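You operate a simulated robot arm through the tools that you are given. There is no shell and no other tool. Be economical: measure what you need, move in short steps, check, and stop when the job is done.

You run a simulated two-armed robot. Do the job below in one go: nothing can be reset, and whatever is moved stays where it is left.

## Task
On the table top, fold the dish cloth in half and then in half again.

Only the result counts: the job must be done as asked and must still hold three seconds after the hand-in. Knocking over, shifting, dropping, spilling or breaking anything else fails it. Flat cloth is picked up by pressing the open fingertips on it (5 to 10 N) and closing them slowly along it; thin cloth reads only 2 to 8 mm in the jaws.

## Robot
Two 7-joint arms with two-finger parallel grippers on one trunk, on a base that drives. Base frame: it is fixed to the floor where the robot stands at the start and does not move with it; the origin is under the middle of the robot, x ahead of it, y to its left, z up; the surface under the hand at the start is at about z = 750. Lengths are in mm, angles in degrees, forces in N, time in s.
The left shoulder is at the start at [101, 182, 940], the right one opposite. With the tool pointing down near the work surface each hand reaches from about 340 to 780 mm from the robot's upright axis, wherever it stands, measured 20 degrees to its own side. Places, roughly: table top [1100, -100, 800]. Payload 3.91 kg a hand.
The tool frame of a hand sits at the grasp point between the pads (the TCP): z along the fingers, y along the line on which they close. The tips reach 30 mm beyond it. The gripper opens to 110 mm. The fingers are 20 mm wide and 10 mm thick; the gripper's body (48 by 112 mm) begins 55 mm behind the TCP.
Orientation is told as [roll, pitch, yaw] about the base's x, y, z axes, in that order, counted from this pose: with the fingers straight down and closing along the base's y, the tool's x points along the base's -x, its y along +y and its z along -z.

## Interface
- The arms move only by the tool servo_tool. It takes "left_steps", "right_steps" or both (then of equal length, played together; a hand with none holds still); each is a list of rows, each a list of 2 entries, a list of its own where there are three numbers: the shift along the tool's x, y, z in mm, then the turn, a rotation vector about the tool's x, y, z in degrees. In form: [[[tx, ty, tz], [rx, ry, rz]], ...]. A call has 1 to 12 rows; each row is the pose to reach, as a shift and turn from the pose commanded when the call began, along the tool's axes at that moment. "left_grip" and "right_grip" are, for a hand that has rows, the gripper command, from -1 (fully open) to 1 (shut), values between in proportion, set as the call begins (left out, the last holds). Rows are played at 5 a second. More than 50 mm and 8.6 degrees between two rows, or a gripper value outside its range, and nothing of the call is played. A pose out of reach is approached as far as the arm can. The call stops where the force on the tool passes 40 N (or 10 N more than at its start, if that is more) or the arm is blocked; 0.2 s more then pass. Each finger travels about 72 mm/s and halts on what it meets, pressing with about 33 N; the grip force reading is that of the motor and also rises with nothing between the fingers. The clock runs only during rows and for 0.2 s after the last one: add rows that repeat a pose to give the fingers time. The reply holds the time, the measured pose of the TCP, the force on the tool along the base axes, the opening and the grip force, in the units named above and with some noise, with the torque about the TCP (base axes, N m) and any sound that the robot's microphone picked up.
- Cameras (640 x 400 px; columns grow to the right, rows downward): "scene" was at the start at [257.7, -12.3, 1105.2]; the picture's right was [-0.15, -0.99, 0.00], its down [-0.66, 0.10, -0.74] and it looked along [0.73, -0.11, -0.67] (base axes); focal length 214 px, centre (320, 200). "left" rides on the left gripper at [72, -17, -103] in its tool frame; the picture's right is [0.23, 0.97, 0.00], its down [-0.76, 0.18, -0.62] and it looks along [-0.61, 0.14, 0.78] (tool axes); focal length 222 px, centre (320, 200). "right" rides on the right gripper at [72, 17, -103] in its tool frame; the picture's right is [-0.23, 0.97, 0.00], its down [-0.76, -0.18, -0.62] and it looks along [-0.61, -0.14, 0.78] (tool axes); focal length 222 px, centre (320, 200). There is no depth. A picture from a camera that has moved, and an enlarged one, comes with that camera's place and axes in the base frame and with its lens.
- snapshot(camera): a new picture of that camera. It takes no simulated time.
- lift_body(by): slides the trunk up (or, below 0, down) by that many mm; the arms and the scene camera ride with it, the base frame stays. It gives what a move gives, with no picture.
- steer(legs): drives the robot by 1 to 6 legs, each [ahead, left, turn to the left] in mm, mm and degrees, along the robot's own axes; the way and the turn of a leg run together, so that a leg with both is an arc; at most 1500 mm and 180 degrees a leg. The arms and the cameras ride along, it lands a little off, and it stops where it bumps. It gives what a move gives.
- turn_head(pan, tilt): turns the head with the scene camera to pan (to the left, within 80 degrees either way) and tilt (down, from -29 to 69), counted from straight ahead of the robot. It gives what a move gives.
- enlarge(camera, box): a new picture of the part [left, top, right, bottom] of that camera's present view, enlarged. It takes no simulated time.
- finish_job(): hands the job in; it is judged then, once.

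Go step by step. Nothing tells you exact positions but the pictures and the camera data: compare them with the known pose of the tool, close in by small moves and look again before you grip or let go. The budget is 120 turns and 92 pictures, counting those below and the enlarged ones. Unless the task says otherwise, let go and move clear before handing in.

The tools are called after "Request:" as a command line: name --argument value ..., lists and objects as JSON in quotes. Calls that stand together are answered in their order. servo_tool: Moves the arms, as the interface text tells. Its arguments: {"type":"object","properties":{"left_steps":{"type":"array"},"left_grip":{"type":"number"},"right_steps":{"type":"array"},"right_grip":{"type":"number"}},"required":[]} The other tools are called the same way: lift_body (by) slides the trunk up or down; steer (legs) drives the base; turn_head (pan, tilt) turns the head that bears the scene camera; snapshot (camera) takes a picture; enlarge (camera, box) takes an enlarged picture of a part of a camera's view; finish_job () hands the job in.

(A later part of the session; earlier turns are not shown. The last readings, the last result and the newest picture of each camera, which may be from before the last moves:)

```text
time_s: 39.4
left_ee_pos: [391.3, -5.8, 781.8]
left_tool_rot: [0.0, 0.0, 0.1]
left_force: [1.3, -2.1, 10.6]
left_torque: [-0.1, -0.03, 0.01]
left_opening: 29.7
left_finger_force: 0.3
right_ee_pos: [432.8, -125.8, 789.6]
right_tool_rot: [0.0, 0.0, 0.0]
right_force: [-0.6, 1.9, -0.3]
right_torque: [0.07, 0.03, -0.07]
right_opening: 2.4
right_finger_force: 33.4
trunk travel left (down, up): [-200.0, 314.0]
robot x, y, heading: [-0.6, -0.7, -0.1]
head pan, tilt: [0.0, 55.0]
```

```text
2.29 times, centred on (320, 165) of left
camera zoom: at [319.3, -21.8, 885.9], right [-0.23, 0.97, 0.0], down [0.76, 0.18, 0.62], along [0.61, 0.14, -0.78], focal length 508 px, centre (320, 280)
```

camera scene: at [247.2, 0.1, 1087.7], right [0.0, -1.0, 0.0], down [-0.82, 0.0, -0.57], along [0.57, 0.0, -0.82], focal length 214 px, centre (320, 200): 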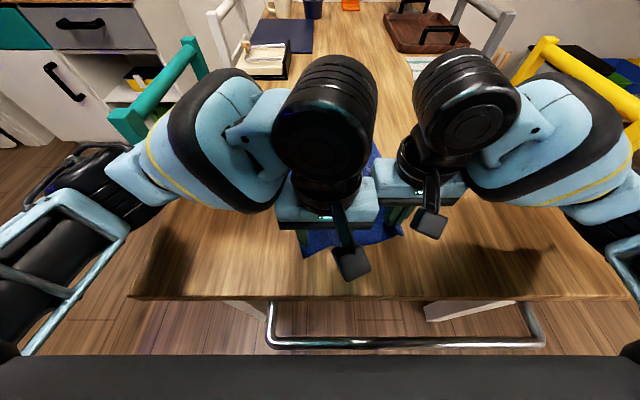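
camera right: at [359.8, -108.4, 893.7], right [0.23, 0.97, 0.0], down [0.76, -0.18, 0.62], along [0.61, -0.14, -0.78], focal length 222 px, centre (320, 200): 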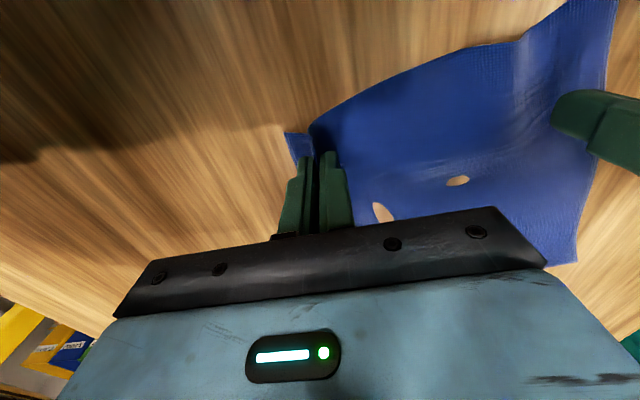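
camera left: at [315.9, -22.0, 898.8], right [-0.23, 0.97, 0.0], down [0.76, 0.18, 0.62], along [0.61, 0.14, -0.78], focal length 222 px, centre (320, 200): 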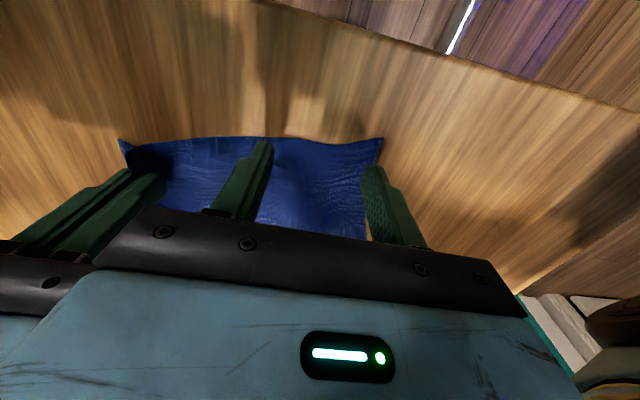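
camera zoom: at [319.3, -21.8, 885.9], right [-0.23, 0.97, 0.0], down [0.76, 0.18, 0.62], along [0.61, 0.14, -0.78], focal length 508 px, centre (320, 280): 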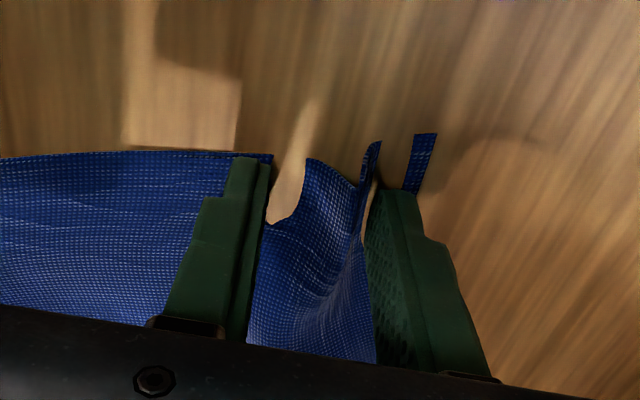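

A tall ridge stands between the left fingers, like the successful right grasp. I keep the press and close on.

Request:
servo_tool --left_steps '[[[0, 0, 0], [0, 0, 0]]]' --left_grip 0.54

Request:
servo_tool --left_steps '[[[0, 0, 0], [0, 0, 0]]]' --left_grip 0.62

Request:
servo_tool --left_steps '[[[0, 0, 0], [0, 0, 0]]]' --left_grip 0.7

Request:
servo_tool --left_steps '[[[0, 0, 0], [0, 0, 0]]]' --left_grip 0.78

Request:
enlarge --camera "left" --box '[180, 80, 460, 250]'

```text
time_s: 39.8
left_ee_pos: [391.4, -5.7, 780.8]
left_tool_rot: [0.0, 0.0, 0.1]
left_force: [0.9, -2.7, 10.5]
left_torque: [-0.1, -0.03, -0.04]
left_opening: 26.0
left_finger_force: 0.4
right_ee_pos: [432.0, -125.0, 789.9]
right_tool_rot: [0.0, 0.0, 0.1]
right_force: [-0.5, 4.0, -0.4]
right_torque: [0.07, 0.03, 0.01]
right_opening: 2.4
right_finger_force: 32.9
trunk travel left (down, up): [-200.0, 314.0]
robot x, y, heading: [0.5, -3.1, 0.2]
head pan, tilt: [0.0, 55.0]
```

```text
time_s: 40.1
left_ee_pos: [391.0, -4.2, 781.4]
left_tool_rot: [0.0, 0.0, 0.2]
left_force: [0.1, -0.7, 10.3]
left_torque: [0.0, 0.0, 0.03]
left_opening: 19.7
left_finger_force: 0.0
right_ee_pos: [431.7, -125.0, 789.8]
right_tool_rot: [0.0, 0.1, 0.0]
right_force: [0.0, 0.7, -0.4]
right_torque: [0.03, 0.0, 0.01]
right_opening: 2.5
right_finger_force: 33.3
trunk travel left (down, up): [-200.0, 314.0]
robot x, y, heading: [-2.3, 3.2, -0.0]
head pan, tilt: [0.0, 55.0]
```

```text
time_s: 40.5
left_ee_pos: [391.0, -6.2, 781.9]
left_tool_rot: [0.0, -0.1, 0.1]
left_force: [0.1, -2.1, 11.1]
left_torque: [-0.01, 0.0, -0.01]
left_opening: 15.7
left_finger_force: 0.1
right_ee_pos: [431.8, -125.8, 789.6]
right_tool_rot: [0.0, -0.1, 0.0]
right_force: [-0.5, 1.0, 0.3]
right_torque: [0.07, 0.0, -0.03]
right_opening: 2.3
right_finger_force: 33.3
trunk travel left (down, up): [-200.0, 314.0]
robot x, y, heading: [0.8, -2.8, 0.0]
head pan, tilt: [0.0, 55.0]
```

```text
time_s: 41.0
left_ee_pos: [391.1, -5.6, 782.1]
left_tool_rot: [-0.1, 0.1, 0.1]
left_force: [0.2, -1.8, 10.4]
left_torque: [-0.05, -0.04, 0.01]
left_opening: 12.1
left_finger_force: 0.0
right_ee_pos: [432.4, -124.7, 789.3]
right_tool_rot: [0.0, 0.0, 0.0]
right_force: [-0.3, 2.1, 0.5]
right_torque: [0.05, 0.03, -0.03]
right_opening: 2.2
right_finger_force: 33.2
trunk travel left (down, up): [-200.0, 314.0]
robot x, y, heading: [-3.3, -0.6, 0.3]
head pan, tilt: [0.0, 55.0]
```

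```text
2.29 times, centred on (320, 165) of left
camera zoom: at [319.3, -21.8, 885.9], right [-0.23, 0.97, 0.0], down [0.76, 0.18, 0.62], along [0.61, 0.14, -0.78], focal length 508 px, centre (320, 280)
```

zoom: 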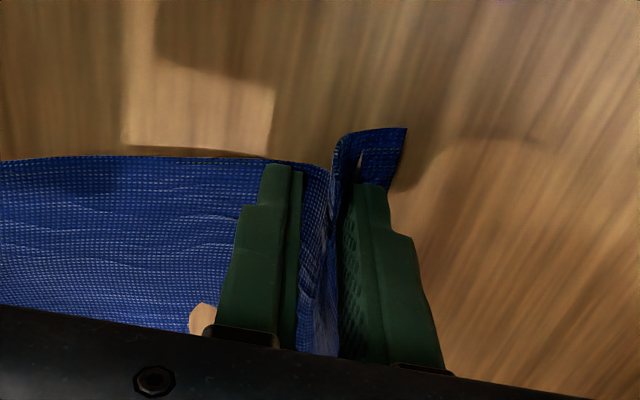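

The ridge is still between the pads. I finish closing slowly.

Request:
servo_tool --left_steps '[[[0, 0, 0.1], [0, 0, 0]]]' --left_grip 0.86

Request:
servo_tool --left_steps '[[[0, 0, 0], [0, 0, 0]]]' --left_grip 0.92

Request:
servo_tool --left_steps '[[[0, 0, 0], [0, 0, 0]]]' --left_grip 0.96

Request:
servo_tool --left_steps '[[[0, 0, 0], [0, 0, 0]], [[0, 0, 0], [0, 0, 0]]]' --left_grip 1

Request:
enlarge --camera "left" --box '[180, 80, 460, 250]'

```text
time_s: 41.4
left_ee_pos: [391.2, -6.3, 781.2]
left_tool_rot: [0.1, 0.0, 0.1]
left_force: [2.7, -1.9, 9.7]
left_torque: [-0.05, -0.07, 0.01]
left_opening: 8.3
left_finger_force: 0.8
right_ee_pos: [431.5, -126.6, 790.6]
right_tool_rot: [0.0, 0.0, 0.0]
right_force: [-0.3, 2.3, 0.3]
right_torque: [0.1, 0.04, 0.01]
right_opening: 2.3
right_finger_force: 33.0
trunk travel left (down, up): [-200.0, 314.0]
robot x, y, heading: [1.7, 0.0, 0.3]
head pan, tilt: [0.0, 55.0]
```

```text
time_s: 41.8
left_ee_pos: [392.0, -5.2, 780.9]
left_tool_rot: [-0.1, -0.1, 0.2]
left_force: [1.4, -1.7, 7.6]
left_torque: [-0.08, -0.08, -0.04]
left_opening: 5.1
left_finger_force: 0.5
right_ee_pos: [432.0, -126.2, 789.3]
right_tool_rot: [0.1, 0.0, -0.1]
right_force: [-0.7, 1.9, -0.8]
right_torque: [0.08, 0.02, 0.0]
right_opening: 2.7
right_finger_force: 32.8
trunk travel left (down, up): [-200.0, 314.0]
robot x, y, heading: [-2.7, -1.8, -0.2]
head pan, tilt: [0.0, 55.0]
```

```text
time_s: 42.1
left_ee_pos: [390.6, -6.8, 781.5]
left_tool_rot: [0.0, 0.1, 0.2]
left_force: [0.8, -4.4, 7.8]
left_torque: [-0.13, -0.06, -0.02]
left_opening: 3.9
left_finger_force: 1.8
right_ee_pos: [432.7, -125.9, 791.0]
right_tool_rot: [0.0, 0.0, 0.0]
right_force: [-0.8, 3.3, -0.2]
right_torque: [0.1, 0.01, -0.07]
right_opening: 2.4
right_finger_force: 32.8
trunk travel left (down, up): [-200.0, 314.0]
robot x, y, heading: [0.1, -1.8, -0.4]
head pan, tilt: [0.0, 55.0]
```

```text
time_s: 42.8
left_ee_pos: [391.1, -5.1, 781.4]
left_tool_rot: [0.0, 0.0, 0.1]
left_force: [1.3, -3.4, 7.1]
left_torque: [-0.16, -0.05, -0.02]
left_opening: 2.5
left_finger_force: 33.5
right_ee_pos: [431.7, -125.3, 789.4]
right_tool_rot: [0.0, 0.0, -0.1]
right_force: [-1.5, 3.8, -0.5]
right_torque: [0.13, 0.04, 0.03]
right_opening: 2.5
right_finger_force: 33.1
trunk travel left (down, up): [-200.0, 314.0]
robot x, y, heading: [2.4, 1.4, 0.1]
head pan, tilt: [0.0, 55.0]
```

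```text
2.29 times, centred on (320, 165) of left
camera zoom: at [318.9, -22.1, 885.9], right [-0.23, 0.97, 0.0], down [0.76, 0.18, 0.62], along [0.61, 0.14, -0.78], focal length 508 px, centre (320, 280)
```

zoom: 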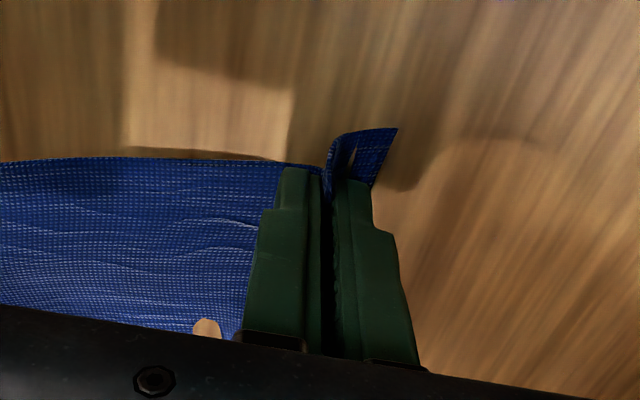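

Both hands now hold the cloth (2.5 mm at 33 N each). I lift both together, evening the left up in x with the right, and look at the far part.

Request:
servo_tool --left_steps '[[[0, 0, -20], [0, 0, 0]], [[-5, 4, -45], [0, 0, 0]], [[-10, 8, -70], [0, 0, 0]], [[-15, 10, -90], [0, 0, 0]], [[-15, 10, -90], [0, 0, 0]], [[-15, 10, -90], [0, 0, 0]]]' --right_steps '[[[0, 0, -12], [0, 0, 0]], [[0, 0, -37], [0, 0, 0]], [[0, 0, -62], [0, 0, 0]], [[0, 0, -82], [0, 0, 0]], [[0, 0, -82], [0, 0, 0]], [[0, 0, -82], [0, 0, 0]]]'

Request:
turn_head --pan 0 --tilt 45

Request:
snapshot --camera "scene"

Request:
snapshot --camera "left"

Request:
snapshot --camera "right"

```text
time_s: 44.1
left_ee_pos: [406.6, 3.2, 870.3]
left_tool_rot: [-0.1, 0.0, 0.1]
left_force: [3.4, -22.8, -0.2]
left_torque: [-0.68, -0.11, -0.09]
left_opening: 2.6
left_finger_force: 33.1
right_ee_pos: [433.8, -124.2, 871.7]
right_tool_rot: [0.2, 0.1, 0.1]
right_force: [-3.5, 22.4, -0.6]
right_torque: [0.68, 0.09, -0.12]
right_opening: 2.3
right_finger_force: 33.1
trunk travel left (down, up): [-200.0, 314.0]
robot x, y, heading: [1.5, 1.0, -0.0]
head pan, tilt: [0.0, 55.0]
```

```text
time_s: 44.9
left_ee_pos: [406.4, 1.5, 870.0]
left_tool_rot: [-0.2, 0.1, 0.1]
left_force: [2.6, -23.3, 0.1]
left_torque: [-0.71, -0.12, -0.07]
left_opening: 2.6
left_finger_force: 32.9
right_ee_pos: [434.5, -123.9, 872.2]
right_tool_rot: [0.2, 0.0, 0.0]
right_force: [-2.4, 23.9, 0.1]
right_torque: [0.69, 0.1, -0.13]
right_opening: 2.5
right_finger_force: 33.6
trunk travel left (down, up): [-200.0, 314.0]
robot x, y, heading: [-3.6, 0.5, -0.1]
head pan, tilt: [0.0, 45.0]
```

```text
43 pictures are left
camera scene: at [256.4, 0.0, 1101.1], right [0.0, -1.0, 0.0], down [-0.71, 0.0, -0.71], along [0.71, 0.0, -0.71], focal length 214 px, centre (320, 200)
```

scene: 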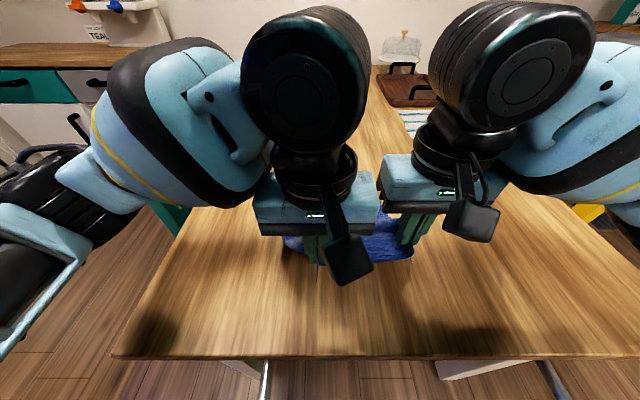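

```text
42 pictures are left
camera left: at [334.4, -12.4, 974.6], right [-0.23, 0.97, 0.0], down [0.76, 0.18, 0.62], along [0.61, 0.14, -0.78], focal length 222 px, centre (320, 200)
```

left: 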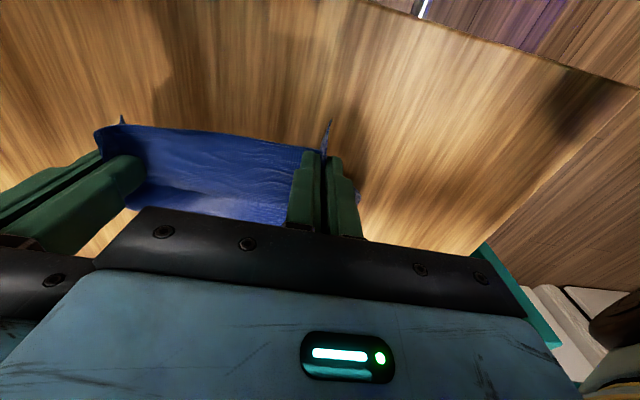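

```text
41 pictures are left
camera right: at [362.7, -106.9, 976.0], right [0.23, 0.97, 0.0], down [0.76, -0.18, 0.62], along [0.61, -0.14, -0.78], focal length 222 px, centre (320, 200)
```

right: 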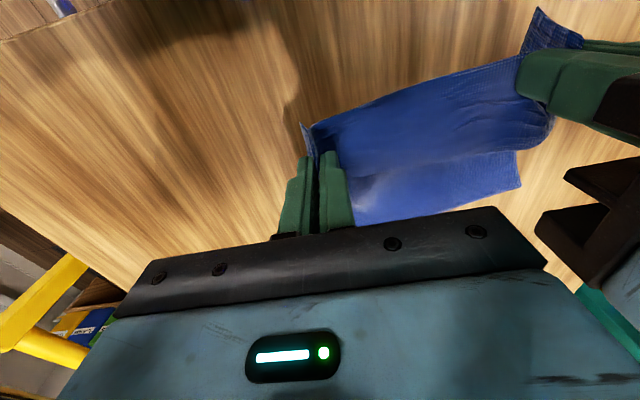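

Both hold well and the edge is taut. To get a clean geometry I'll lift the cloth wholly off the table to hang, aligned at x ≈ 560, then lay it down and fold.

Request:
servo_tool --left_steps '[[[-19, 0, -25], [0, 0, 0]], [[-38, -1, -50], [0, 0, 0]], [[-57, -1, -75], [0, 0, 0]], [[-76, -1, -100], [0, 0, 0]], [[-95, -1, -120], [0, 0, 0]], [[-115, -1, -140], [0, 0, 0]], [[-135, -1, -158], [0, 0, 0]], [[-154, -1, -177], [0, 0, 0]], [[-154, -1, -177], [0, 0, 0]], [[-154, -1, -177], [0, 0, 0]]]' --right_steps '[[[-15, 0, -25], [0, 0, 0]], [[-31, 1, -50], [0, 0, 0]], [[-47, 1, -75], [0, 0, 0]], [[-62, 2, -100], [0, 0, 0]], [[-78, 2, -120], [0, 0, 0]], [[-94, 2, -140], [0, 0, 0]], [[-110, 2, -158], [0, 0, 0]], [[-126, 2, -176], [0, 0, 0]], [[-126, 2, -176], [0, 0, 0]], [[-126, 2, -176], [0, 0, 0]]]'

Request:
turn_head --pan 0 --tilt 50

Request:
snapshot --camera "scene"

Request:
snapshot --camera "right"

Request:
snapshot --camera "left"

```text
time_s: 47.1
left_ee_pos: [559.6, 1.7, 1047.3]
left_tool_rot: [0.0, 0.1, 0.0]
left_force: [-0.5, -5.5, 0.8]
left_torque: [-0.17, 0.03, -0.05]
left_opening: 2.3
left_finger_force: 33.3
right_ee_pos: [556.9, -122.9, 1049.7]
right_tool_rot: [0.1, 0.0, 0.0]
right_force: [0.2, 6.3, -0.9]
right_torque: [0.17, 0.0, -0.08]
right_opening: 2.5
right_finger_force: 33.1
trunk travel left (down, up): [-200.0, 314.0]
robot x, y, heading: [2.4, 1.0, -0.1]
head pan, tilt: [0.0, 45.0]
```

```text
time_s: 47.7
left_ee_pos: [558.8, 1.2, 1046.2]
left_tool_rot: [0.1, 0.0, 0.0]
left_force: [-1.8, -7.6, 0.4]
left_torque: [-0.24, 0.05, -0.01]
left_opening: 2.6
left_finger_force: 33.2
right_ee_pos: [556.9, -122.3, 1048.6]
right_tool_rot: [0.0, 0.0, 0.0]
right_force: [1.3, 6.6, 0.2]
right_torque: [0.23, -0.02, -0.07]
right_opening: 2.7
right_finger_force: 32.9
trunk travel left (down, up): [-200.0, 314.0]
robot x, y, heading: [3.2, -0.8, 0.1]
head pan, tilt: [0.0, 50.0]
```

```text
40 pictures are left
camera scene: at [252.1, 0.0, 1094.2], right [0.0, -1.0, 0.0], down [-0.77, 0.0, -0.64], along [0.64, 0.0, -0.77], focal length 214 px, centre (320, 200)
```

scene: 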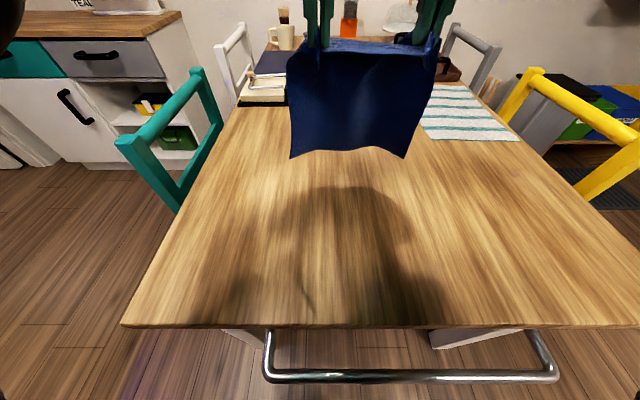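

```text
39 pictures are left
camera right: at [484.9, -104.6, 1153.2], right [0.23, 0.97, 0.0], down [0.76, -0.18, 0.62], along [0.61, -0.14, -0.78], focal length 222 px, centre (320, 200)
```

right: 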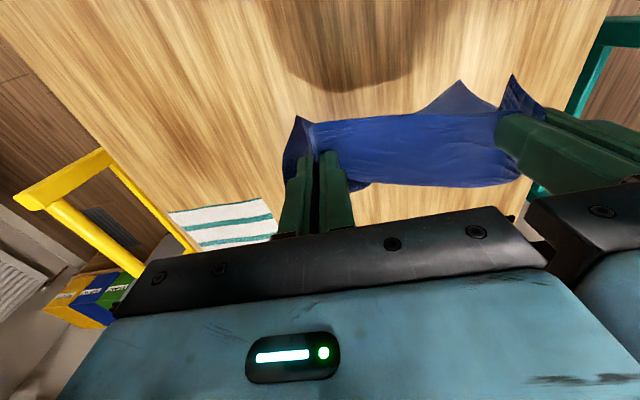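

```text
38 pictures are left
camera left: at [487.4, -14.3, 1150.6], right [-0.23, 0.97, 0.0], down [0.76, 0.18, 0.62], along [0.61, 0.14, -0.78], focal length 222 px, centre (320, 200)
```

left: 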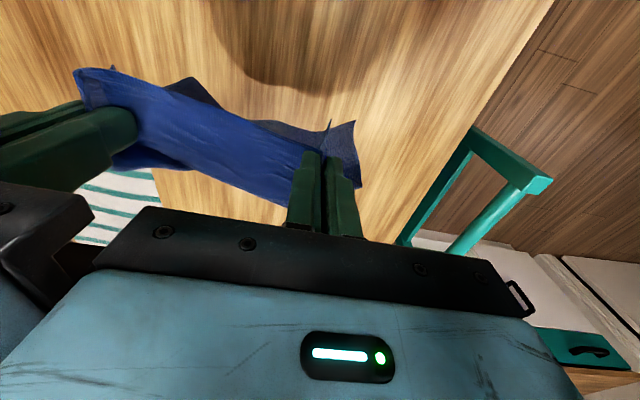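

The cloth hangs cleanly with its body falling ahead of the pads. So the natural fold is: lay the free edge on the near side (by lowering and dragging forward so it trails toward me), then bring the held edge back over it. I move back and lower, then drag forward.

Request:
servo_tool --left_steps '[[[30, 0, 10], [0, 0, 0]], [[60, 0, 30], [0, 0, 0]], [[90, 0, 55], [0, 0, 0]], [[118, 0, 85], [0, 0, 0]], [[118, 0, 115], [0, 0, 0]], [[118, 0, 143], [0, 0, 0]], [[118, 0, 143], [0, 0, 0]]]' --right_steps '[[[30, 0, 10], [0, 0, 0]], [[60, 0, 30], [0, 0, 0]], [[90, 0, 55], [0, 0, 0]], [[118, 0, 85], [0, 0, 0]], [[118, 0, 115], [0, 0, 0]], [[118, 0, 143], [0, 0, 0]], [[118, 0, 143], [0, 0, 0]]]'

Request:
servo_tool --left_steps '[[[-35, 0, 0], [0, 0, 0]], [[-70, 0, 0], [0, 0, 0]], [[-105, 0, 0], [0, 0, 0]], [[-140, 0, 0], [0, 0, 0]], [[-175, 0, 0], [0, 0, 0]], [[-205, 0, 0], [0, 0, 0]], [[-205, 0, 0], [0, 0, 0]], [[-205, 0, 0], [0, 0, 0]]]' --right_steps '[[[-35, 0, 0], [0, 0, 0]], [[-70, 0, 0], [0, 0, 0]], [[-105, 0, 0], [0, 0, 0]], [[-140, 0, 0], [0, 0, 0]], [[-175, 0, 0], [0, 0, 0]], [[-205, 0, 0], [0, 0, 0]], [[-205, 0, 0], [0, 0, 0]], [[-205, 0, 0], [0, 0, 0]]]'

Request:
snapshot --camera "scene"

Request:
snapshot --camera "right"

```text
time_s: 49.3
left_ee_pos: [440.7, 3.0, 907.5]
left_tool_rot: [-0.1, 0.0, 0.0]
left_force: [-1.2, -11.5, -0.3]
left_torque: [-0.36, 0.05, -0.07]
left_opening: 2.7
left_finger_force: 32.7
right_ee_pos: [438.3, -122.8, 906.5]
right_tool_rot: [0.2, -0.1, 0.0]
right_force: [1.0, 11.0, -0.2]
right_torque: [0.34, -0.02, -0.1]
right_opening: 2.4
right_finger_force: 33.2
trunk travel left (down, up): [-200.0, 314.0]
robot x, y, heading: [-4.0, 0.3, 0.1]
head pan, tilt: [0.0, 50.0]
```

```text
time_s: 51.1
left_ee_pos: [646.7, 3.4, 904.8]
left_tool_rot: [0.0, 0.0, 0.0]
left_force: [-1.7, -12.7, 0.6]
left_torque: [-0.38, 0.07, -0.06]
left_opening: 2.5
left_finger_force: 32.6
right_ee_pos: [644.2, -119.3, 906.3]
right_tool_rot: [0.0, 0.1, 0.0]
right_force: [1.1, 12.0, -1.0]
right_torque: [0.38, -0.06, -0.05]
right_opening: 2.7
right_finger_force: 32.8
trunk travel left (down, up): [-200.0, 314.0]
robot x, y, heading: [2.5, 1.0, -0.1]
head pan, tilt: [0.0, 50.0]
```

```text
37 pictures are left
camera scene: at [252.1, 0.0, 1094.2], right [0.0, -1.0, 0.0], down [-0.77, 0.0, -0.64], along [0.64, 0.0, -0.77], focal length 214 px, centre (320, 200)
```

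scene: 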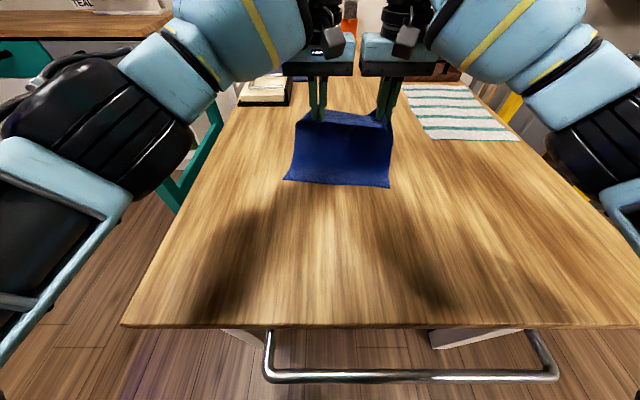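

```text
36 pictures are left
camera right: at [571.4, -104.2, 1010.4], right [0.23, 0.97, 0.0], down [0.76, -0.18, 0.62], along [0.61, -0.14, -0.78], focal length 222 px, centre (320, 200)
```

right: 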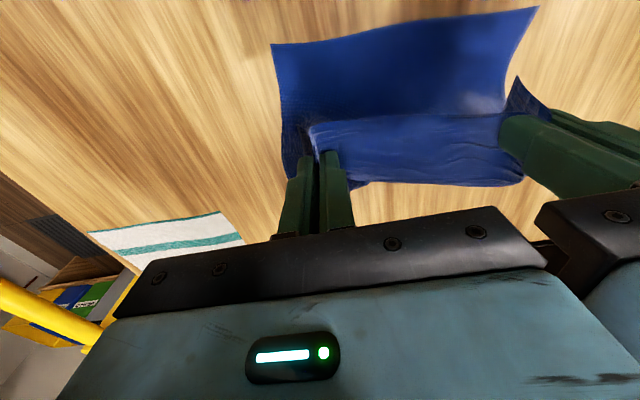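

The free edge now trails toward me at about (599, 83) to (576, −153), just as needed. Next I bring the held edge back and down onto it.

Request:
servo_tool --left_steps '[[[8, 5, 25], [0, 0, 0]], [[16, 10, 50], [0, 0, 0]], [[24, 14, 75], [0, 0, 0]], [[32, 18, 95], [0, 0, 0]], [[38, 21, 105], [0, 0, 0]], [[38, 21, 105], [0, 0, 0]], [[38, 21, 105], [0, 0, 0]]]' --right_steps '[[[10, 5, 25], [0, 0, 0]], [[20, 10, 50], [0, 0, 0]], [[30, 15, 75], [0, 0, 0]], [[41, 19, 95], [0, 0, 0]], [[49, 22, 105], [0, 0, 0]], [[49, 22, 105], [0, 0, 0]], [[49, 22, 105], [0, 0, 0]]]'

Request:
snapshot --camera "scene"

Request:
snapshot --camera "right"

Request:
snapshot --camera "left"

```text
time_s: 52.7
left_ee_pos: [610.8, 23.9, 797.5]
left_tool_rot: [0.0, -0.1, 0.2]
left_force: [-3.1, -10.3, 0.3]
left_torque: [-0.3, 0.09, -0.08]
left_opening: 2.3
left_finger_force: 33.4
right_ee_pos: [595.9, -99.5, 801.6]
right_tool_rot: [0.0, 0.0, 0.0]
right_force: [1.6, 11.1, -0.5]
right_torque: [0.31, -0.03, -0.08]
right_opening: 2.5
right_finger_force: 33.2
trunk travel left (down, up): [-200.0, 314.0]
robot x, y, heading: [-0.1, -3.2, 0.1]
head pan, tilt: [0.0, 50.0]
```

```text
35 pictures are left
camera scene: at [252.1, 0.0, 1094.2], right [0.0, -1.0, 0.0], down [-0.77, 0.0, -0.64], along [0.64, 0.0, -0.77], focal length 214 px, centre (320, 200)
```

scene: 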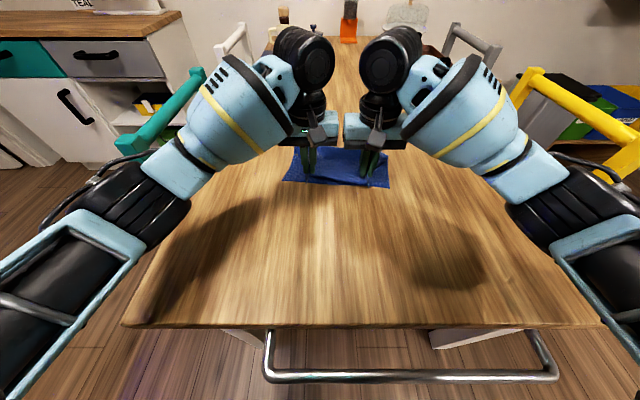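

```text
34 pictures are left
camera right: at [524.0, -81.7, 905.6], right [0.23, 0.97, 0.0], down [0.76, -0.18, 0.62], along [0.61, -0.14, -0.78], focal length 222 px, centre (320, 200)
```

right: 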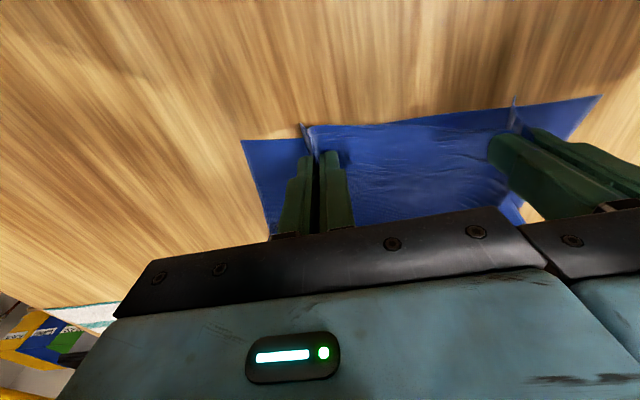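

```text
33 pictures are left
camera left: at [538.8, 7.7, 902.2], right [-0.23, 0.97, 0.0], down [0.76, 0.18, 0.62], along [0.61, 0.14, -0.78], focal length 222 px, centre (320, 200)
```

left: 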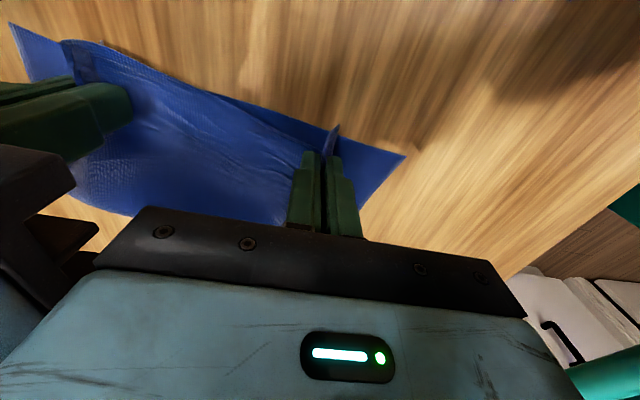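

The fold lines up very well. I lower the last bit until the fingertips touch.

Request:
servo_tool --left_steps '[[[0, 0, 8], [0, 0, 0]], [[0, 0, 14], [0, 0, 0]], [[0, 0, 16.5], [0, 0, 0]], [[0, 0, 16.5], [0, 0, 0]]]' --right_steps '[[[0, 0, 8], [0, 0, 0]], [[0, 0, 14], [0, 0, 0]], [[0, 0, 16.5], [0, 0, 0]], [[0, 0, 16.5], [0, 0, 0]]]'

```text
time_s: 53.7
left_ee_pos: [610.1, 23.2, 782.8]
left_tool_rot: [-0.1, 0.0, 0.0]
left_force: [-1.2, -13.5, 3.1]
left_torque: [-0.41, 0.07, -0.11]
left_opening: 2.3
left_finger_force: 32.8
right_ee_pos: [596.5, -100.0, 784.4]
right_tool_rot: [0.2, -0.1, 0.0]
right_force: [2.4, 12.5, 0.2]
right_torque: [0.39, -0.07, -0.06]
right_opening: 2.7
right_finger_force: 32.5
trunk travel left (down, up): [-200.0, 314.0]
robot x, y, heading: [-0.6, -3.0, 0.2]
head pan, tilt: [0.0, 50.0]
```

Contact is light. I open the fingers slowly in place so the gathers spread back out.

Request:
servo_tool --left_steps '[[[0, -1, 0.3], [0, 0, 0]], [[0, -1, 0.3], [0, 0, 0]]]' --right_steps '[[[0, 1, 0.8], [0, 0, 0]], [[0, 1, 0.8], [0, 0, 0]]]' --left_grip 0.85 --right_grip 0.85

Request:
servo_tool --left_steps '[[[0, 0, 0], [0, 0, 0]]]' --right_steps '[[[0, 0, 0], [0, 0, 0]]]' --left_grip 0.7 --right_grip 0.7

Request:
servo_tool --left_steps '[[[0, 0, 0], [0, 0, 0]]]' --right_steps '[[[0, 0, 0], [0, 0, 0]]]' --left_grip 0.5 --right_grip 0.5

Request:
servo_tool --left_steps '[[[0, 0, 0], [0, 0, 0]]]' --right_steps '[[[0, 0, 0], [0, 0, 0]]]' --left_grip 0.3 --right_grip 0.3

Request:
snapshot --camera "left"

Request:
snapshot --camera "right"

```text
time_s: 54.3
left_ee_pos: [609.4, 23.3, 782.5]
left_tool_rot: [0.2, 0.0, 0.2]
left_force: [-0.2, -0.2, 3.2]
left_torque: [0.02, -0.06, 0.01]
left_opening: 8.6
left_finger_force: 0.0
right_ee_pos: [596.4, -100.2, 782.5]
right_tool_rot: [0.0, 0.0, -0.2]
right_force: [0.0, -0.3, 2.5]
right_torque: [-0.04, 0.0, -0.01]
right_opening: 8.4
right_finger_force: 0.1
trunk travel left (down, up): [-200.0, 314.0]
robot x, y, heading: [-0.4, 0.5, -0.1]
head pan, tilt: [0.0, 50.0]
```

```text
time_s: 54.7
left_ee_pos: [609.9, 22.8, 782.7]
left_tool_rot: [0.0, 0.0, 0.2]
left_force: [0.7, 0.5, 2.8]
left_torque: [0.06, -0.03, 0.01]
left_opening: 16.0
left_finger_force: 0.1
right_ee_pos: [596.5, -100.4, 782.5]
right_tool_rot: [0.0, 0.0, -0.1]
right_force: [0.5, -0.4, 2.4]
right_torque: [-0.06, 0.0, 0.02]
right_opening: 15.9
right_finger_force: 0.1
trunk travel left (down, up): [-200.0, 314.0]
robot x, y, heading: [1.2, 0.9, 0.3]
head pan, tilt: [0.0, 50.0]
```

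```text
time_s: 55.1
left_ee_pos: [609.4, 21.0, 783.2]
left_tool_rot: [0.1, -0.1, 0.0]
left_force: [0.9, 0.0, 2.7]
left_torque: [0.0, 0.0, -0.01]
left_opening: 26.7
left_finger_force: 0.1
right_ee_pos: [595.9, -99.6, 781.2]
right_tool_rot: [0.0, 0.0, 0.0]
right_force: [0.3, 0.0, 2.7]
right_torque: [0.0, -0.01, 0.01]
right_opening: 27.1
right_finger_force: 0.0
trunk travel left (down, up): [-200.0, 314.0]
robot x, y, heading: [-1.4, -2.3, 0.2]
head pan, tilt: [0.0, 50.0]
```

```text
time_s: 55.5
left_ee_pos: [609.8, 21.9, 782.8]
left_tool_rot: [0.0, 0.0, 0.0]
left_force: [-0.9, 0.0, 3.3]
left_torque: [0.0, 0.01, -0.03]
left_opening: 37.6
left_finger_force: 0.1
right_ee_pos: [597.0, -100.1, 783.3]
right_tool_rot: [0.1, 0.1, 0.0]
right_force: [0.2, 0.5, 1.8]
right_torque: [0.0, -0.03, 0.03]
right_opening: 38.1
right_finger_force: 0.1
trunk travel left (down, up): [-200.0, 314.0]
robot x, y, heading: [-2.5, -1.3, 0.2]
head pan, tilt: [0.0, 50.0]
```

```text
32 pictures are left
camera left: at [536.8, 6.2, 887.4], right [-0.23, 0.97, 0.0], down [0.76, 0.18, 0.62], along [0.61, 0.14, -0.78], focal length 222 px, centre (320, 200)
```

left: 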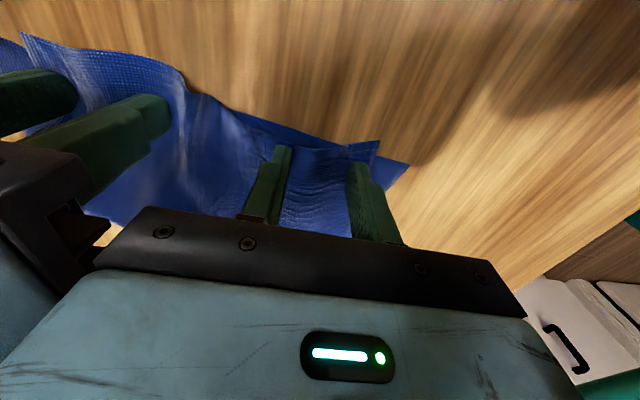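

```text
31 pictures are left
camera right: at [524.1, -83.1, 887.2], right [0.23, 0.97, 0.0], down [0.76, -0.18, 0.62], along [0.61, -0.14, -0.78], focal length 222 px, centre (320, 200)
```

right: 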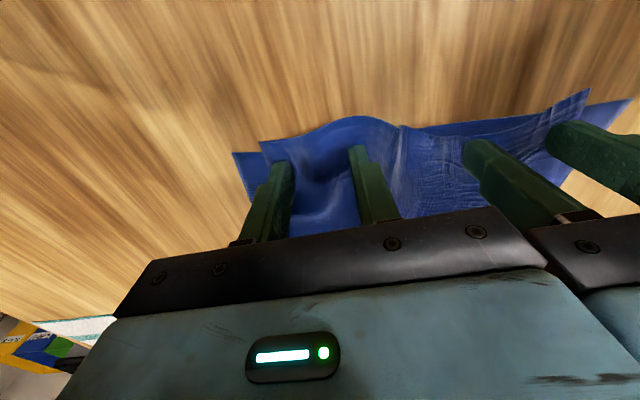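

Very good: the top corners lie nearly over the bottom ones, with a small bump mid-edge. I raise both hands clear and look.

Request:
servo_tool --left_steps '[[[0, 0, -20], [0, 0, 0]], [[0, 10, -60], [0, 0, 0]], [[0, 45, -90], [0, 0, 0]], [[0, 85, -100], [0, 0, 0]], [[0, 120, -100], [0, 0, 0]], [[0, 120, -100], [0, 0, 0]]]' --right_steps '[[[0, 0, -20], [0, 0, 0]], [[0, -10, -60], [0, 0, 0]], [[0, -45, -90], [0, 0, 0]], [[0, -85, -100], [0, 0, 0]], [[0, -120, -100], [0, 0, 0]], [[0, -120, -100], [0, 0, 0]]]'

Request:
enlarge --camera "scene" --box '[240, 110, 440, 235]'

```text
time_s: 56.9
left_ee_pos: [609.8, 141.2, 884.2]
left_tool_rot: [0.0, 0.1, 0.0]
left_force: [0.1, -0.5, 1.0]
left_torque: [-0.02, -0.02, 0.02]
left_opening: 38.2
left_finger_force: 0.0
right_ee_pos: [599.4, -221.0, 888.5]
right_tool_rot: [0.0, 0.0, 0.0]
right_force: [-0.2, -0.5, -0.1]
right_torque: [-0.01, -0.03, 0.0]
right_opening: 38.5
right_finger_force: 0.0
trunk travel left (down, up): [-200.0, 314.0]
robot x, y, heading: [-0.1, 1.5, 0.0]
head pan, tilt: [0.0, 50.0]
```

```text
3.20 times, centred on (340, 172) of scene
camera zoom: at [252.2, 0.0, 1094.2], right [0.0, -1.0, 0.0], down [-0.77, 0.0, -0.64], along [0.64, 0.0, -0.77], focal length 686 px, centre (256, 288)
```

zoom: 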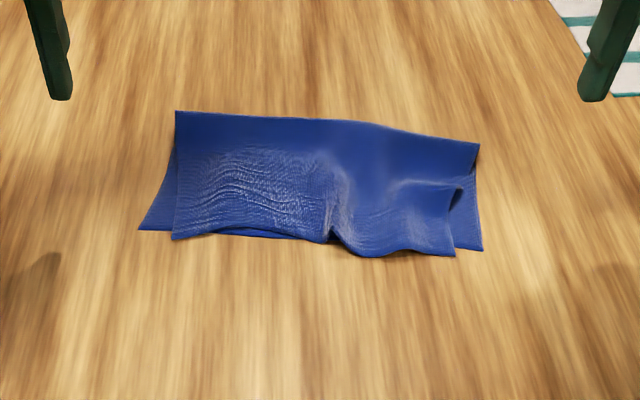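

The first fold is nearly perfect; the top layer is just a little gathered. I'll press lightly on its two near corners and draw them apart to smooth it.

Request:
servo_tool --left_steps '[[[4, -35, 0], [0, 0, 0]], [[8, -70, 10], [0, 0, 0]], [[8, -103, 45], [0, 0, 0]], [[8, -103, 85], [0, 0, 0]], [[8, -103, 98], [0, 0, 0]], [[8, -103, 100.2], [0, 0, 0]], [[8, -103, 100.2], [0, 0, 0]]]' --right_steps '[[[4, 35, 0], [0, 0, 0]], [[8, 70, 10], [0, 0, 0]], [[10, 106, 45], [0, 0, 0]], [[10, 106, 85], [0, 0, 0]], [[10, 106, 98], [0, 0, 0]], [[10, 106, 100.2], [0, 0, 0]], [[10, 106, 100.2], [0, 0, 0]]]' --left_grip 0.85 --right_grip 0.85

```text
refused: row 3 steps farther than a row can; nothing moved
```

Request:
servo_tool --left_steps '[[[4, -35, 0], [0, 0, 0]], [[8, -70, 10], [0, 0, 0]], [[8, -103, 30], [0, 0, 0]], [[8, -103, 65], [0, 0, 0]], [[8, -103, 90], [0, 0, 0]], [[8, -103, 98], [0, 0, 0]], [[8, -103, 100.2], [0, 0, 0]], [[8, -103, 100.2], [0, 0, 0]]]' --right_steps '[[[4, 35, 0], [0, 0, 0]], [[8, 70, 10], [0, 0, 0]], [[10, 106, 30], [0, 0, 0]], [[10, 106, 65], [0, 0, 0]], [[10, 106, 90], [0, 0, 0]], [[10, 106, 98], [0, 0, 0]], [[10, 106, 100.2], [0, 0, 0]], [[10, 106, 100.2], [0, 0, 0]]]' --left_grip 0.85 --right_grip 0.85

```text
time_s: 58.7
left_ee_pos: [601.3, 38.1, 783.6]
left_tool_rot: [0.0, 0.0, 0.2]
left_force: [-0.4, 0.8, 1.3]
left_torque: [-0.04, -0.04, 0.01]
left_opening: 8.2
left_finger_force: 0.0
right_ee_pos: [585.9, -113.7, 785.2]
right_tool_rot: [0.1, 0.1, 0.1]
right_force: [0.1, -0.4, 0.8]
right_torque: [0.01, 0.03, 0.05]
right_opening: 8.1
right_finger_force: 0.1
trunk travel left (down, up): [-200.0, 314.0]
robot x, y, heading: [-0.8, -0.2, -0.2]
head pan, tilt: [0.0, 50.0]
```

Request:
servo_tool --left_steps '[[[0, 0, 1.0], [0, 0, 0]], [[0, 4, 1.2], [0, 0, 0]], [[0, 8, 1.2], [0, 0, 0]], [[0, 12, 1.2], [0, 0, 0]], [[0, 16, 1.2], [0, 0, 0]], [[0, 20, 1.2], [0, 0, 0]], [[0, 20, 1.2], [0, 0, 0]]]' --right_steps '[[[0, 0, 1.0], [0, 0, 0]], [[0, -4, 1.2], [0, 0, 0]], [[0, -8, 1.2], [0, 0, 0]], [[0, -12, 1.2], [0, 0, 0]], [[0, -16, 1.2], [0, 0, 0]], [[0, -20, 1.2], [0, 0, 0]], [[0, -20, 1.2], [0, 0, 0]]]'

Request:
servo_tool --left_steps '[[[0, 0, -30], [0, 0, 0]], [[0, 35, -60], [0, 0, 0]], [[0, 70, -90], [0, 0, 0]], [[0, 100, -100], [0, 0, 0]]]' --right_steps '[[[0, 0, -30], [0, 0, 0]], [[0, -35, -60], [0, 0, 0]], [[0, -70, -90], [0, 0, 0]], [[0, -100, -100], [0, 0, 0]]]'

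Request:
enlarge --camera "scene" --box '[240, 110, 440, 235]'

```text
time_s: 60.3
left_ee_pos: [601.4, 58.3, 783.1]
left_tool_rot: [0.0, -0.1, 0.2]
left_force: [-1.0, -5.4, 10.8]
left_torque: [-0.18, -0.04, -0.02]
left_opening: 8.7
left_finger_force: 0.9
right_ee_pos: [585.4, -133.7, 781.8]
right_tool_rot: [0.1, -0.1, 0.0]
right_force: [1.2, 2.0, 3.7]
right_torque: [0.12, -0.02, 0.03]
right_opening: 8.5
right_finger_force: 0.6
trunk travel left (down, up): [-200.0, 314.0]
robot x, y, heading: [-4.7, 0.9, 0.1]
head pan, tilt: [0.0, 50.0]
```

```text
time_s: 61.3
left_ee_pos: [599.1, 160.3, 880.9]
left_tool_rot: [0.0, 0.1, 0.2]
left_force: [1.1, 0.5, 0.0]
left_torque: [-0.01, 0.03, 0.02]
left_opening: 8.5
left_finger_force: 0.0
right_ee_pos: [586.9, -232.8, 882.5]
right_tool_rot: [0.0, 0.2, -0.1]
right_force: [-0.3, -0.2, 0.6]
right_torque: [-0.02, -0.03, 0.02]
right_opening: 8.1
right_finger_force: 0.1
trunk travel left (down, up): [-200.0, 314.0]
robot x, y, heading: [-0.1, -2.7, -0.1]
head pan, tilt: [0.0, 50.0]
```

```text
3.20 times, centred on (340, 172) of scene
camera zoom: at [252.0, 0.1, 1094.2], right [0.0, -1.0, 0.0], down [-0.77, 0.0, -0.64], along [0.64, 0.0, -0.77], focal length 686 px, centre (256, 288)
```

zoom: 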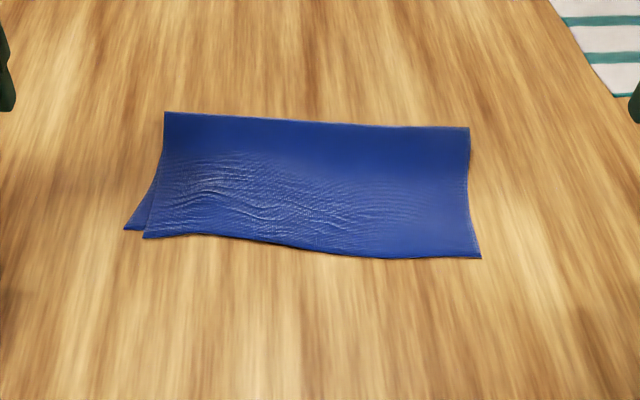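

Very neat: the first fold is smooth and square, with right edge from (565, −152) to (708, −173). For the second fold I turn the right hand to close along that short edge and hover over its middle.

Request:
servo_tool --right_steps '[[[-5, 9, 0], [0, 0, -8.2]], [[-10, 18, 0], [0, 0, -16.4]], [[-15, 26, 0], [0, 0, -24.6]], [[-20, 35, 0], [0, 0, -32.8]], [[-25, 44, 0], [0, 0, -41]], [[-30, 52, 0], [0, 0, -49.2]], [[-35, 61, 10], [0, 0, -57.4]], [[-40, 70, 20], [0, 0, -65.6]], [[-45, 78, 35], [0, 0, -73.8]], [[-50, 87, 50], [0, 0, -82]], [[-50, 87, 60], [0, 0, -82]], [[-50, 87, 60], [0, 0, -82]]]' --right_grip -0.03

Request:
snapshot --camera "right"

Request:
snapshot --camera "scene"

```text
time_s: 63.9
left_ee_pos: [600.3, 159.7, 881.5]
left_tool_rot: [0.0, -0.2, 0.1]
left_force: [-0.4, -0.3, 0.0]
left_torque: [0.01, 0.01, 0.01]
left_opening: 8.3
left_finger_force: 0.1
right_ee_pos: [635.7, -146.3, 822.0]
right_tool_rot: [0.0, -0.1, 82.0]
right_force: [-0.2, -0.3, 0.8]
right_torque: [0.03, 0.01, 0.0]
right_opening: 56.8
right_finger_force: 0.1
trunk travel left (down, up): [-200.0, 314.0]
robot x, y, heading: [0.2, -0.9, -0.2]
head pan, tilt: [0.0, 50.0]
```

```text
28 pictures are left
camera right: at [609.4, -215.3, 925.3], right [-0.93, 0.36, 0.0], down [0.28, 0.73, 0.62], along [0.22, 0.58, -0.78], focal length 222 px, centre (320, 200)
```

right: 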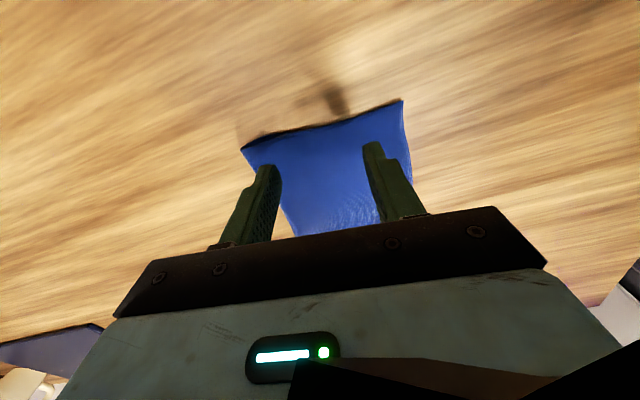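

```text
27 pictures are left
camera scene: at [252.0, 0.1, 1094.2], right [0.0, -1.0, 0.0], down [-0.77, 0.0, -0.64], along [0.64, 0.0, -0.77], focal length 214 px, centre (320, 200)
```

scene: 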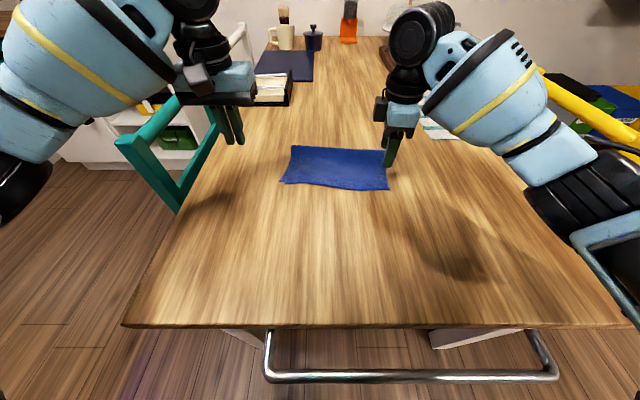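

The hand is centred on the right edge. I shift 6 mm inward and press down.

Request:
servo_tool --right_steps '[[[-6, 0, 20], [0, 0, 0]], [[-6, 0, 33], [0, 0, 0]], [[-6, 0, 37.5], [0, 0, 0]], [[-6, 0, 39.7], [0, 0, 0]], [[-6, 0, 39.7], [0, 0, 0]]]'

Request:
servo_tool --right_steps '[[[0, 0, 0], [0, 0, 0]]]' --right_grip 0.02

```text
time_s: 65.1
left_ee_pos: [599.5, 158.2, 881.6]
left_tool_rot: [-0.1, -0.1, 0.1]
left_force: [0.0, 0.0, 0.2]
left_torque: [0.02, 0.01, 0.0]
left_opening: 8.1
left_finger_force: 0.1
right_ee_pos: [637.0, -140.9, 784.2]
right_tool_rot: [0.0, -0.1, 81.9]
right_force: [-1.7, -0.2, 8.3]
right_torque: [-0.02, -0.22, 0.01]
right_opening: 56.1
right_finger_force: 0.0
trunk travel left (down, up): [-200.0, 314.0]
robot x, y, heading: [2.6, -1.4, -0.1]
head pan, tilt: [0.0, 50.0]
```

```text
time_s: 65.5
left_ee_pos: [599.2, 159.2, 881.4]
left_tool_rot: [0.1, 0.0, 0.2]
left_force: [0.2, 0.0, -0.8]
left_torque: [0.03, 0.02, -0.04]
left_opening: 8.5
left_finger_force: 0.0
right_ee_pos: [637.0, -140.3, 781.4]
right_tool_rot: [-0.1, 0.0, 82.0]
right_force: [0.1, -1.1, 10.0]
right_torque: [0.02, 0.0, -0.02]
right_opening: 52.6
right_finger_force: 0.0
trunk travel left (down, up): [-200.0, 314.0]
robot x, y, heading: [-2.5, -0.8, -0.0]
head pan, tilt: [0.0, 50.0]
```

Pressure is right at 10 N and rising gently. I close in small steps.

Request:
servo_tool --right_steps '[[[0, 0, 0], [0, 0, 0]]]' --right_grip 0.09

Request:
servo_tool --right_steps '[[[0, 0, 0], [0, 0, 0]]]' --right_grip 0.16

Request:
servo_tool --right_steps '[[[0, 0, 0], [0, 0, 0]]]' --right_grip 0.23

Request:
servo_tool --right_steps '[[[0, 0, 0], [0, 0, 0]]]' --right_grip 0.3

Request:
enlarge --camera "right" --box '[180, 80, 460, 250]'

```text
time_s: 65.9
left_ee_pos: [599.5, 158.6, 880.7]
left_tool_rot: [0.0, 0.0, 0.2]
left_force: [0.1, 0.2, 0.7]
left_torque: [0.01, 0.0, -0.02]
left_opening: 8.1
left_finger_force: 0.2
right_ee_pos: [637.0, -140.6, 782.4]
right_tool_rot: [-0.1, 0.0, 82.1]
right_force: [-0.6, -0.4, 11.2]
right_torque: [-0.01, 0.01, 0.03]
right_opening: 48.9
right_finger_force: 0.0
trunk travel left (down, up): [-200.0, 314.0]
robot x, y, heading: [-2.4, -1.0, 0.1]
head pan, tilt: [0.0, 50.0]
```

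```text
time_s: 66.3
left_ee_pos: [598.5, 160.1, 882.0]
left_tool_rot: [-0.1, 0.0, 0.1]
left_force: [-0.4, 0.6, -0.2]
left_torque: [0.01, -0.01, 0.02]
left_opening: 8.5
left_finger_force: 0.0
right_ee_pos: [637.5, -140.8, 782.1]
right_tool_rot: [-0.1, -0.1, 82.0]
right_force: [0.8, -0.1, 10.9]
right_torque: [-0.05, 0.02, -0.01]
right_opening: 45.4
right_finger_force: 0.1
trunk travel left (down, up): [-200.0, 314.0]
robot x, y, heading: [-0.4, 0.6, 0.2]
head pan, tilt: [0.0, 50.0]
```

```text
time_s: 66.7
left_ee_pos: [598.8, 158.9, 881.2]
left_tool_rot: [-0.1, 0.0, 0.0]
left_force: [0.2, 0.3, -0.6]
left_torque: [0.01, -0.01, -0.02]
left_opening: 8.2
left_finger_force: 0.0
right_ee_pos: [637.9, -141.1, 782.6]
right_tool_rot: [-0.1, 0.0, 82.0]
right_force: [-0.3, 0.2, 10.8]
right_torque: [0.0, 0.0, -0.03]
right_opening: 41.8
right_finger_force: 0.1
trunk travel left (down, up): [-200.0, 314.0]
robot x, y, heading: [1.4, -0.3, -0.2]
head pan, tilt: [0.0, 50.0]
```

```text
time_s: 67.1
left_ee_pos: [600.1, 158.8, 881.0]
left_tool_rot: [0.0, 0.0, 0.1]
left_force: [-0.5, 0.4, 0.0]
left_torque: [0.0, 0.01, 0.03]
left_opening: 8.4
left_finger_force: 0.1
right_ee_pos: [637.9, -140.8, 783.1]
right_tool_rot: [-0.1, -0.1, 82.0]
right_force: [-0.1, 0.2, 11.9]
right_torque: [-0.01, 0.03, -0.02]
right_opening: 38.7
right_finger_force: 0.1
trunk travel left (down, up): [-200.0, 314.0]
robot x, y, heading: [1.2, -2.3, -0.1]
head pan, tilt: [0.0, 50.0]
```

```text
2.29 times, centred on (320, 165) of right
camera zoom: at [610.9, -210.0, 886.6], right [-0.93, 0.36, 0.0], down [0.28, 0.73, 0.62], along [0.23, 0.58, -0.78], focal length 508 px, centre (320, 280)
```

zoom: 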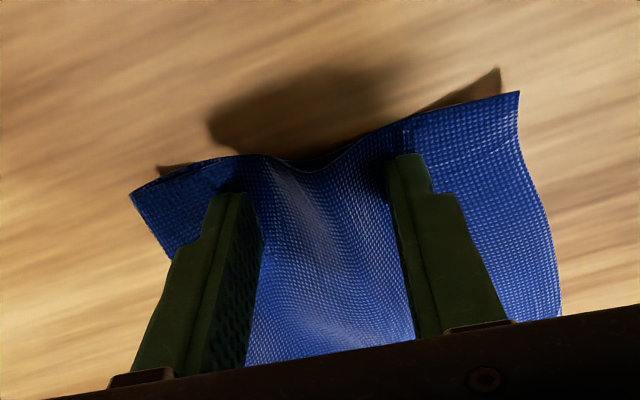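

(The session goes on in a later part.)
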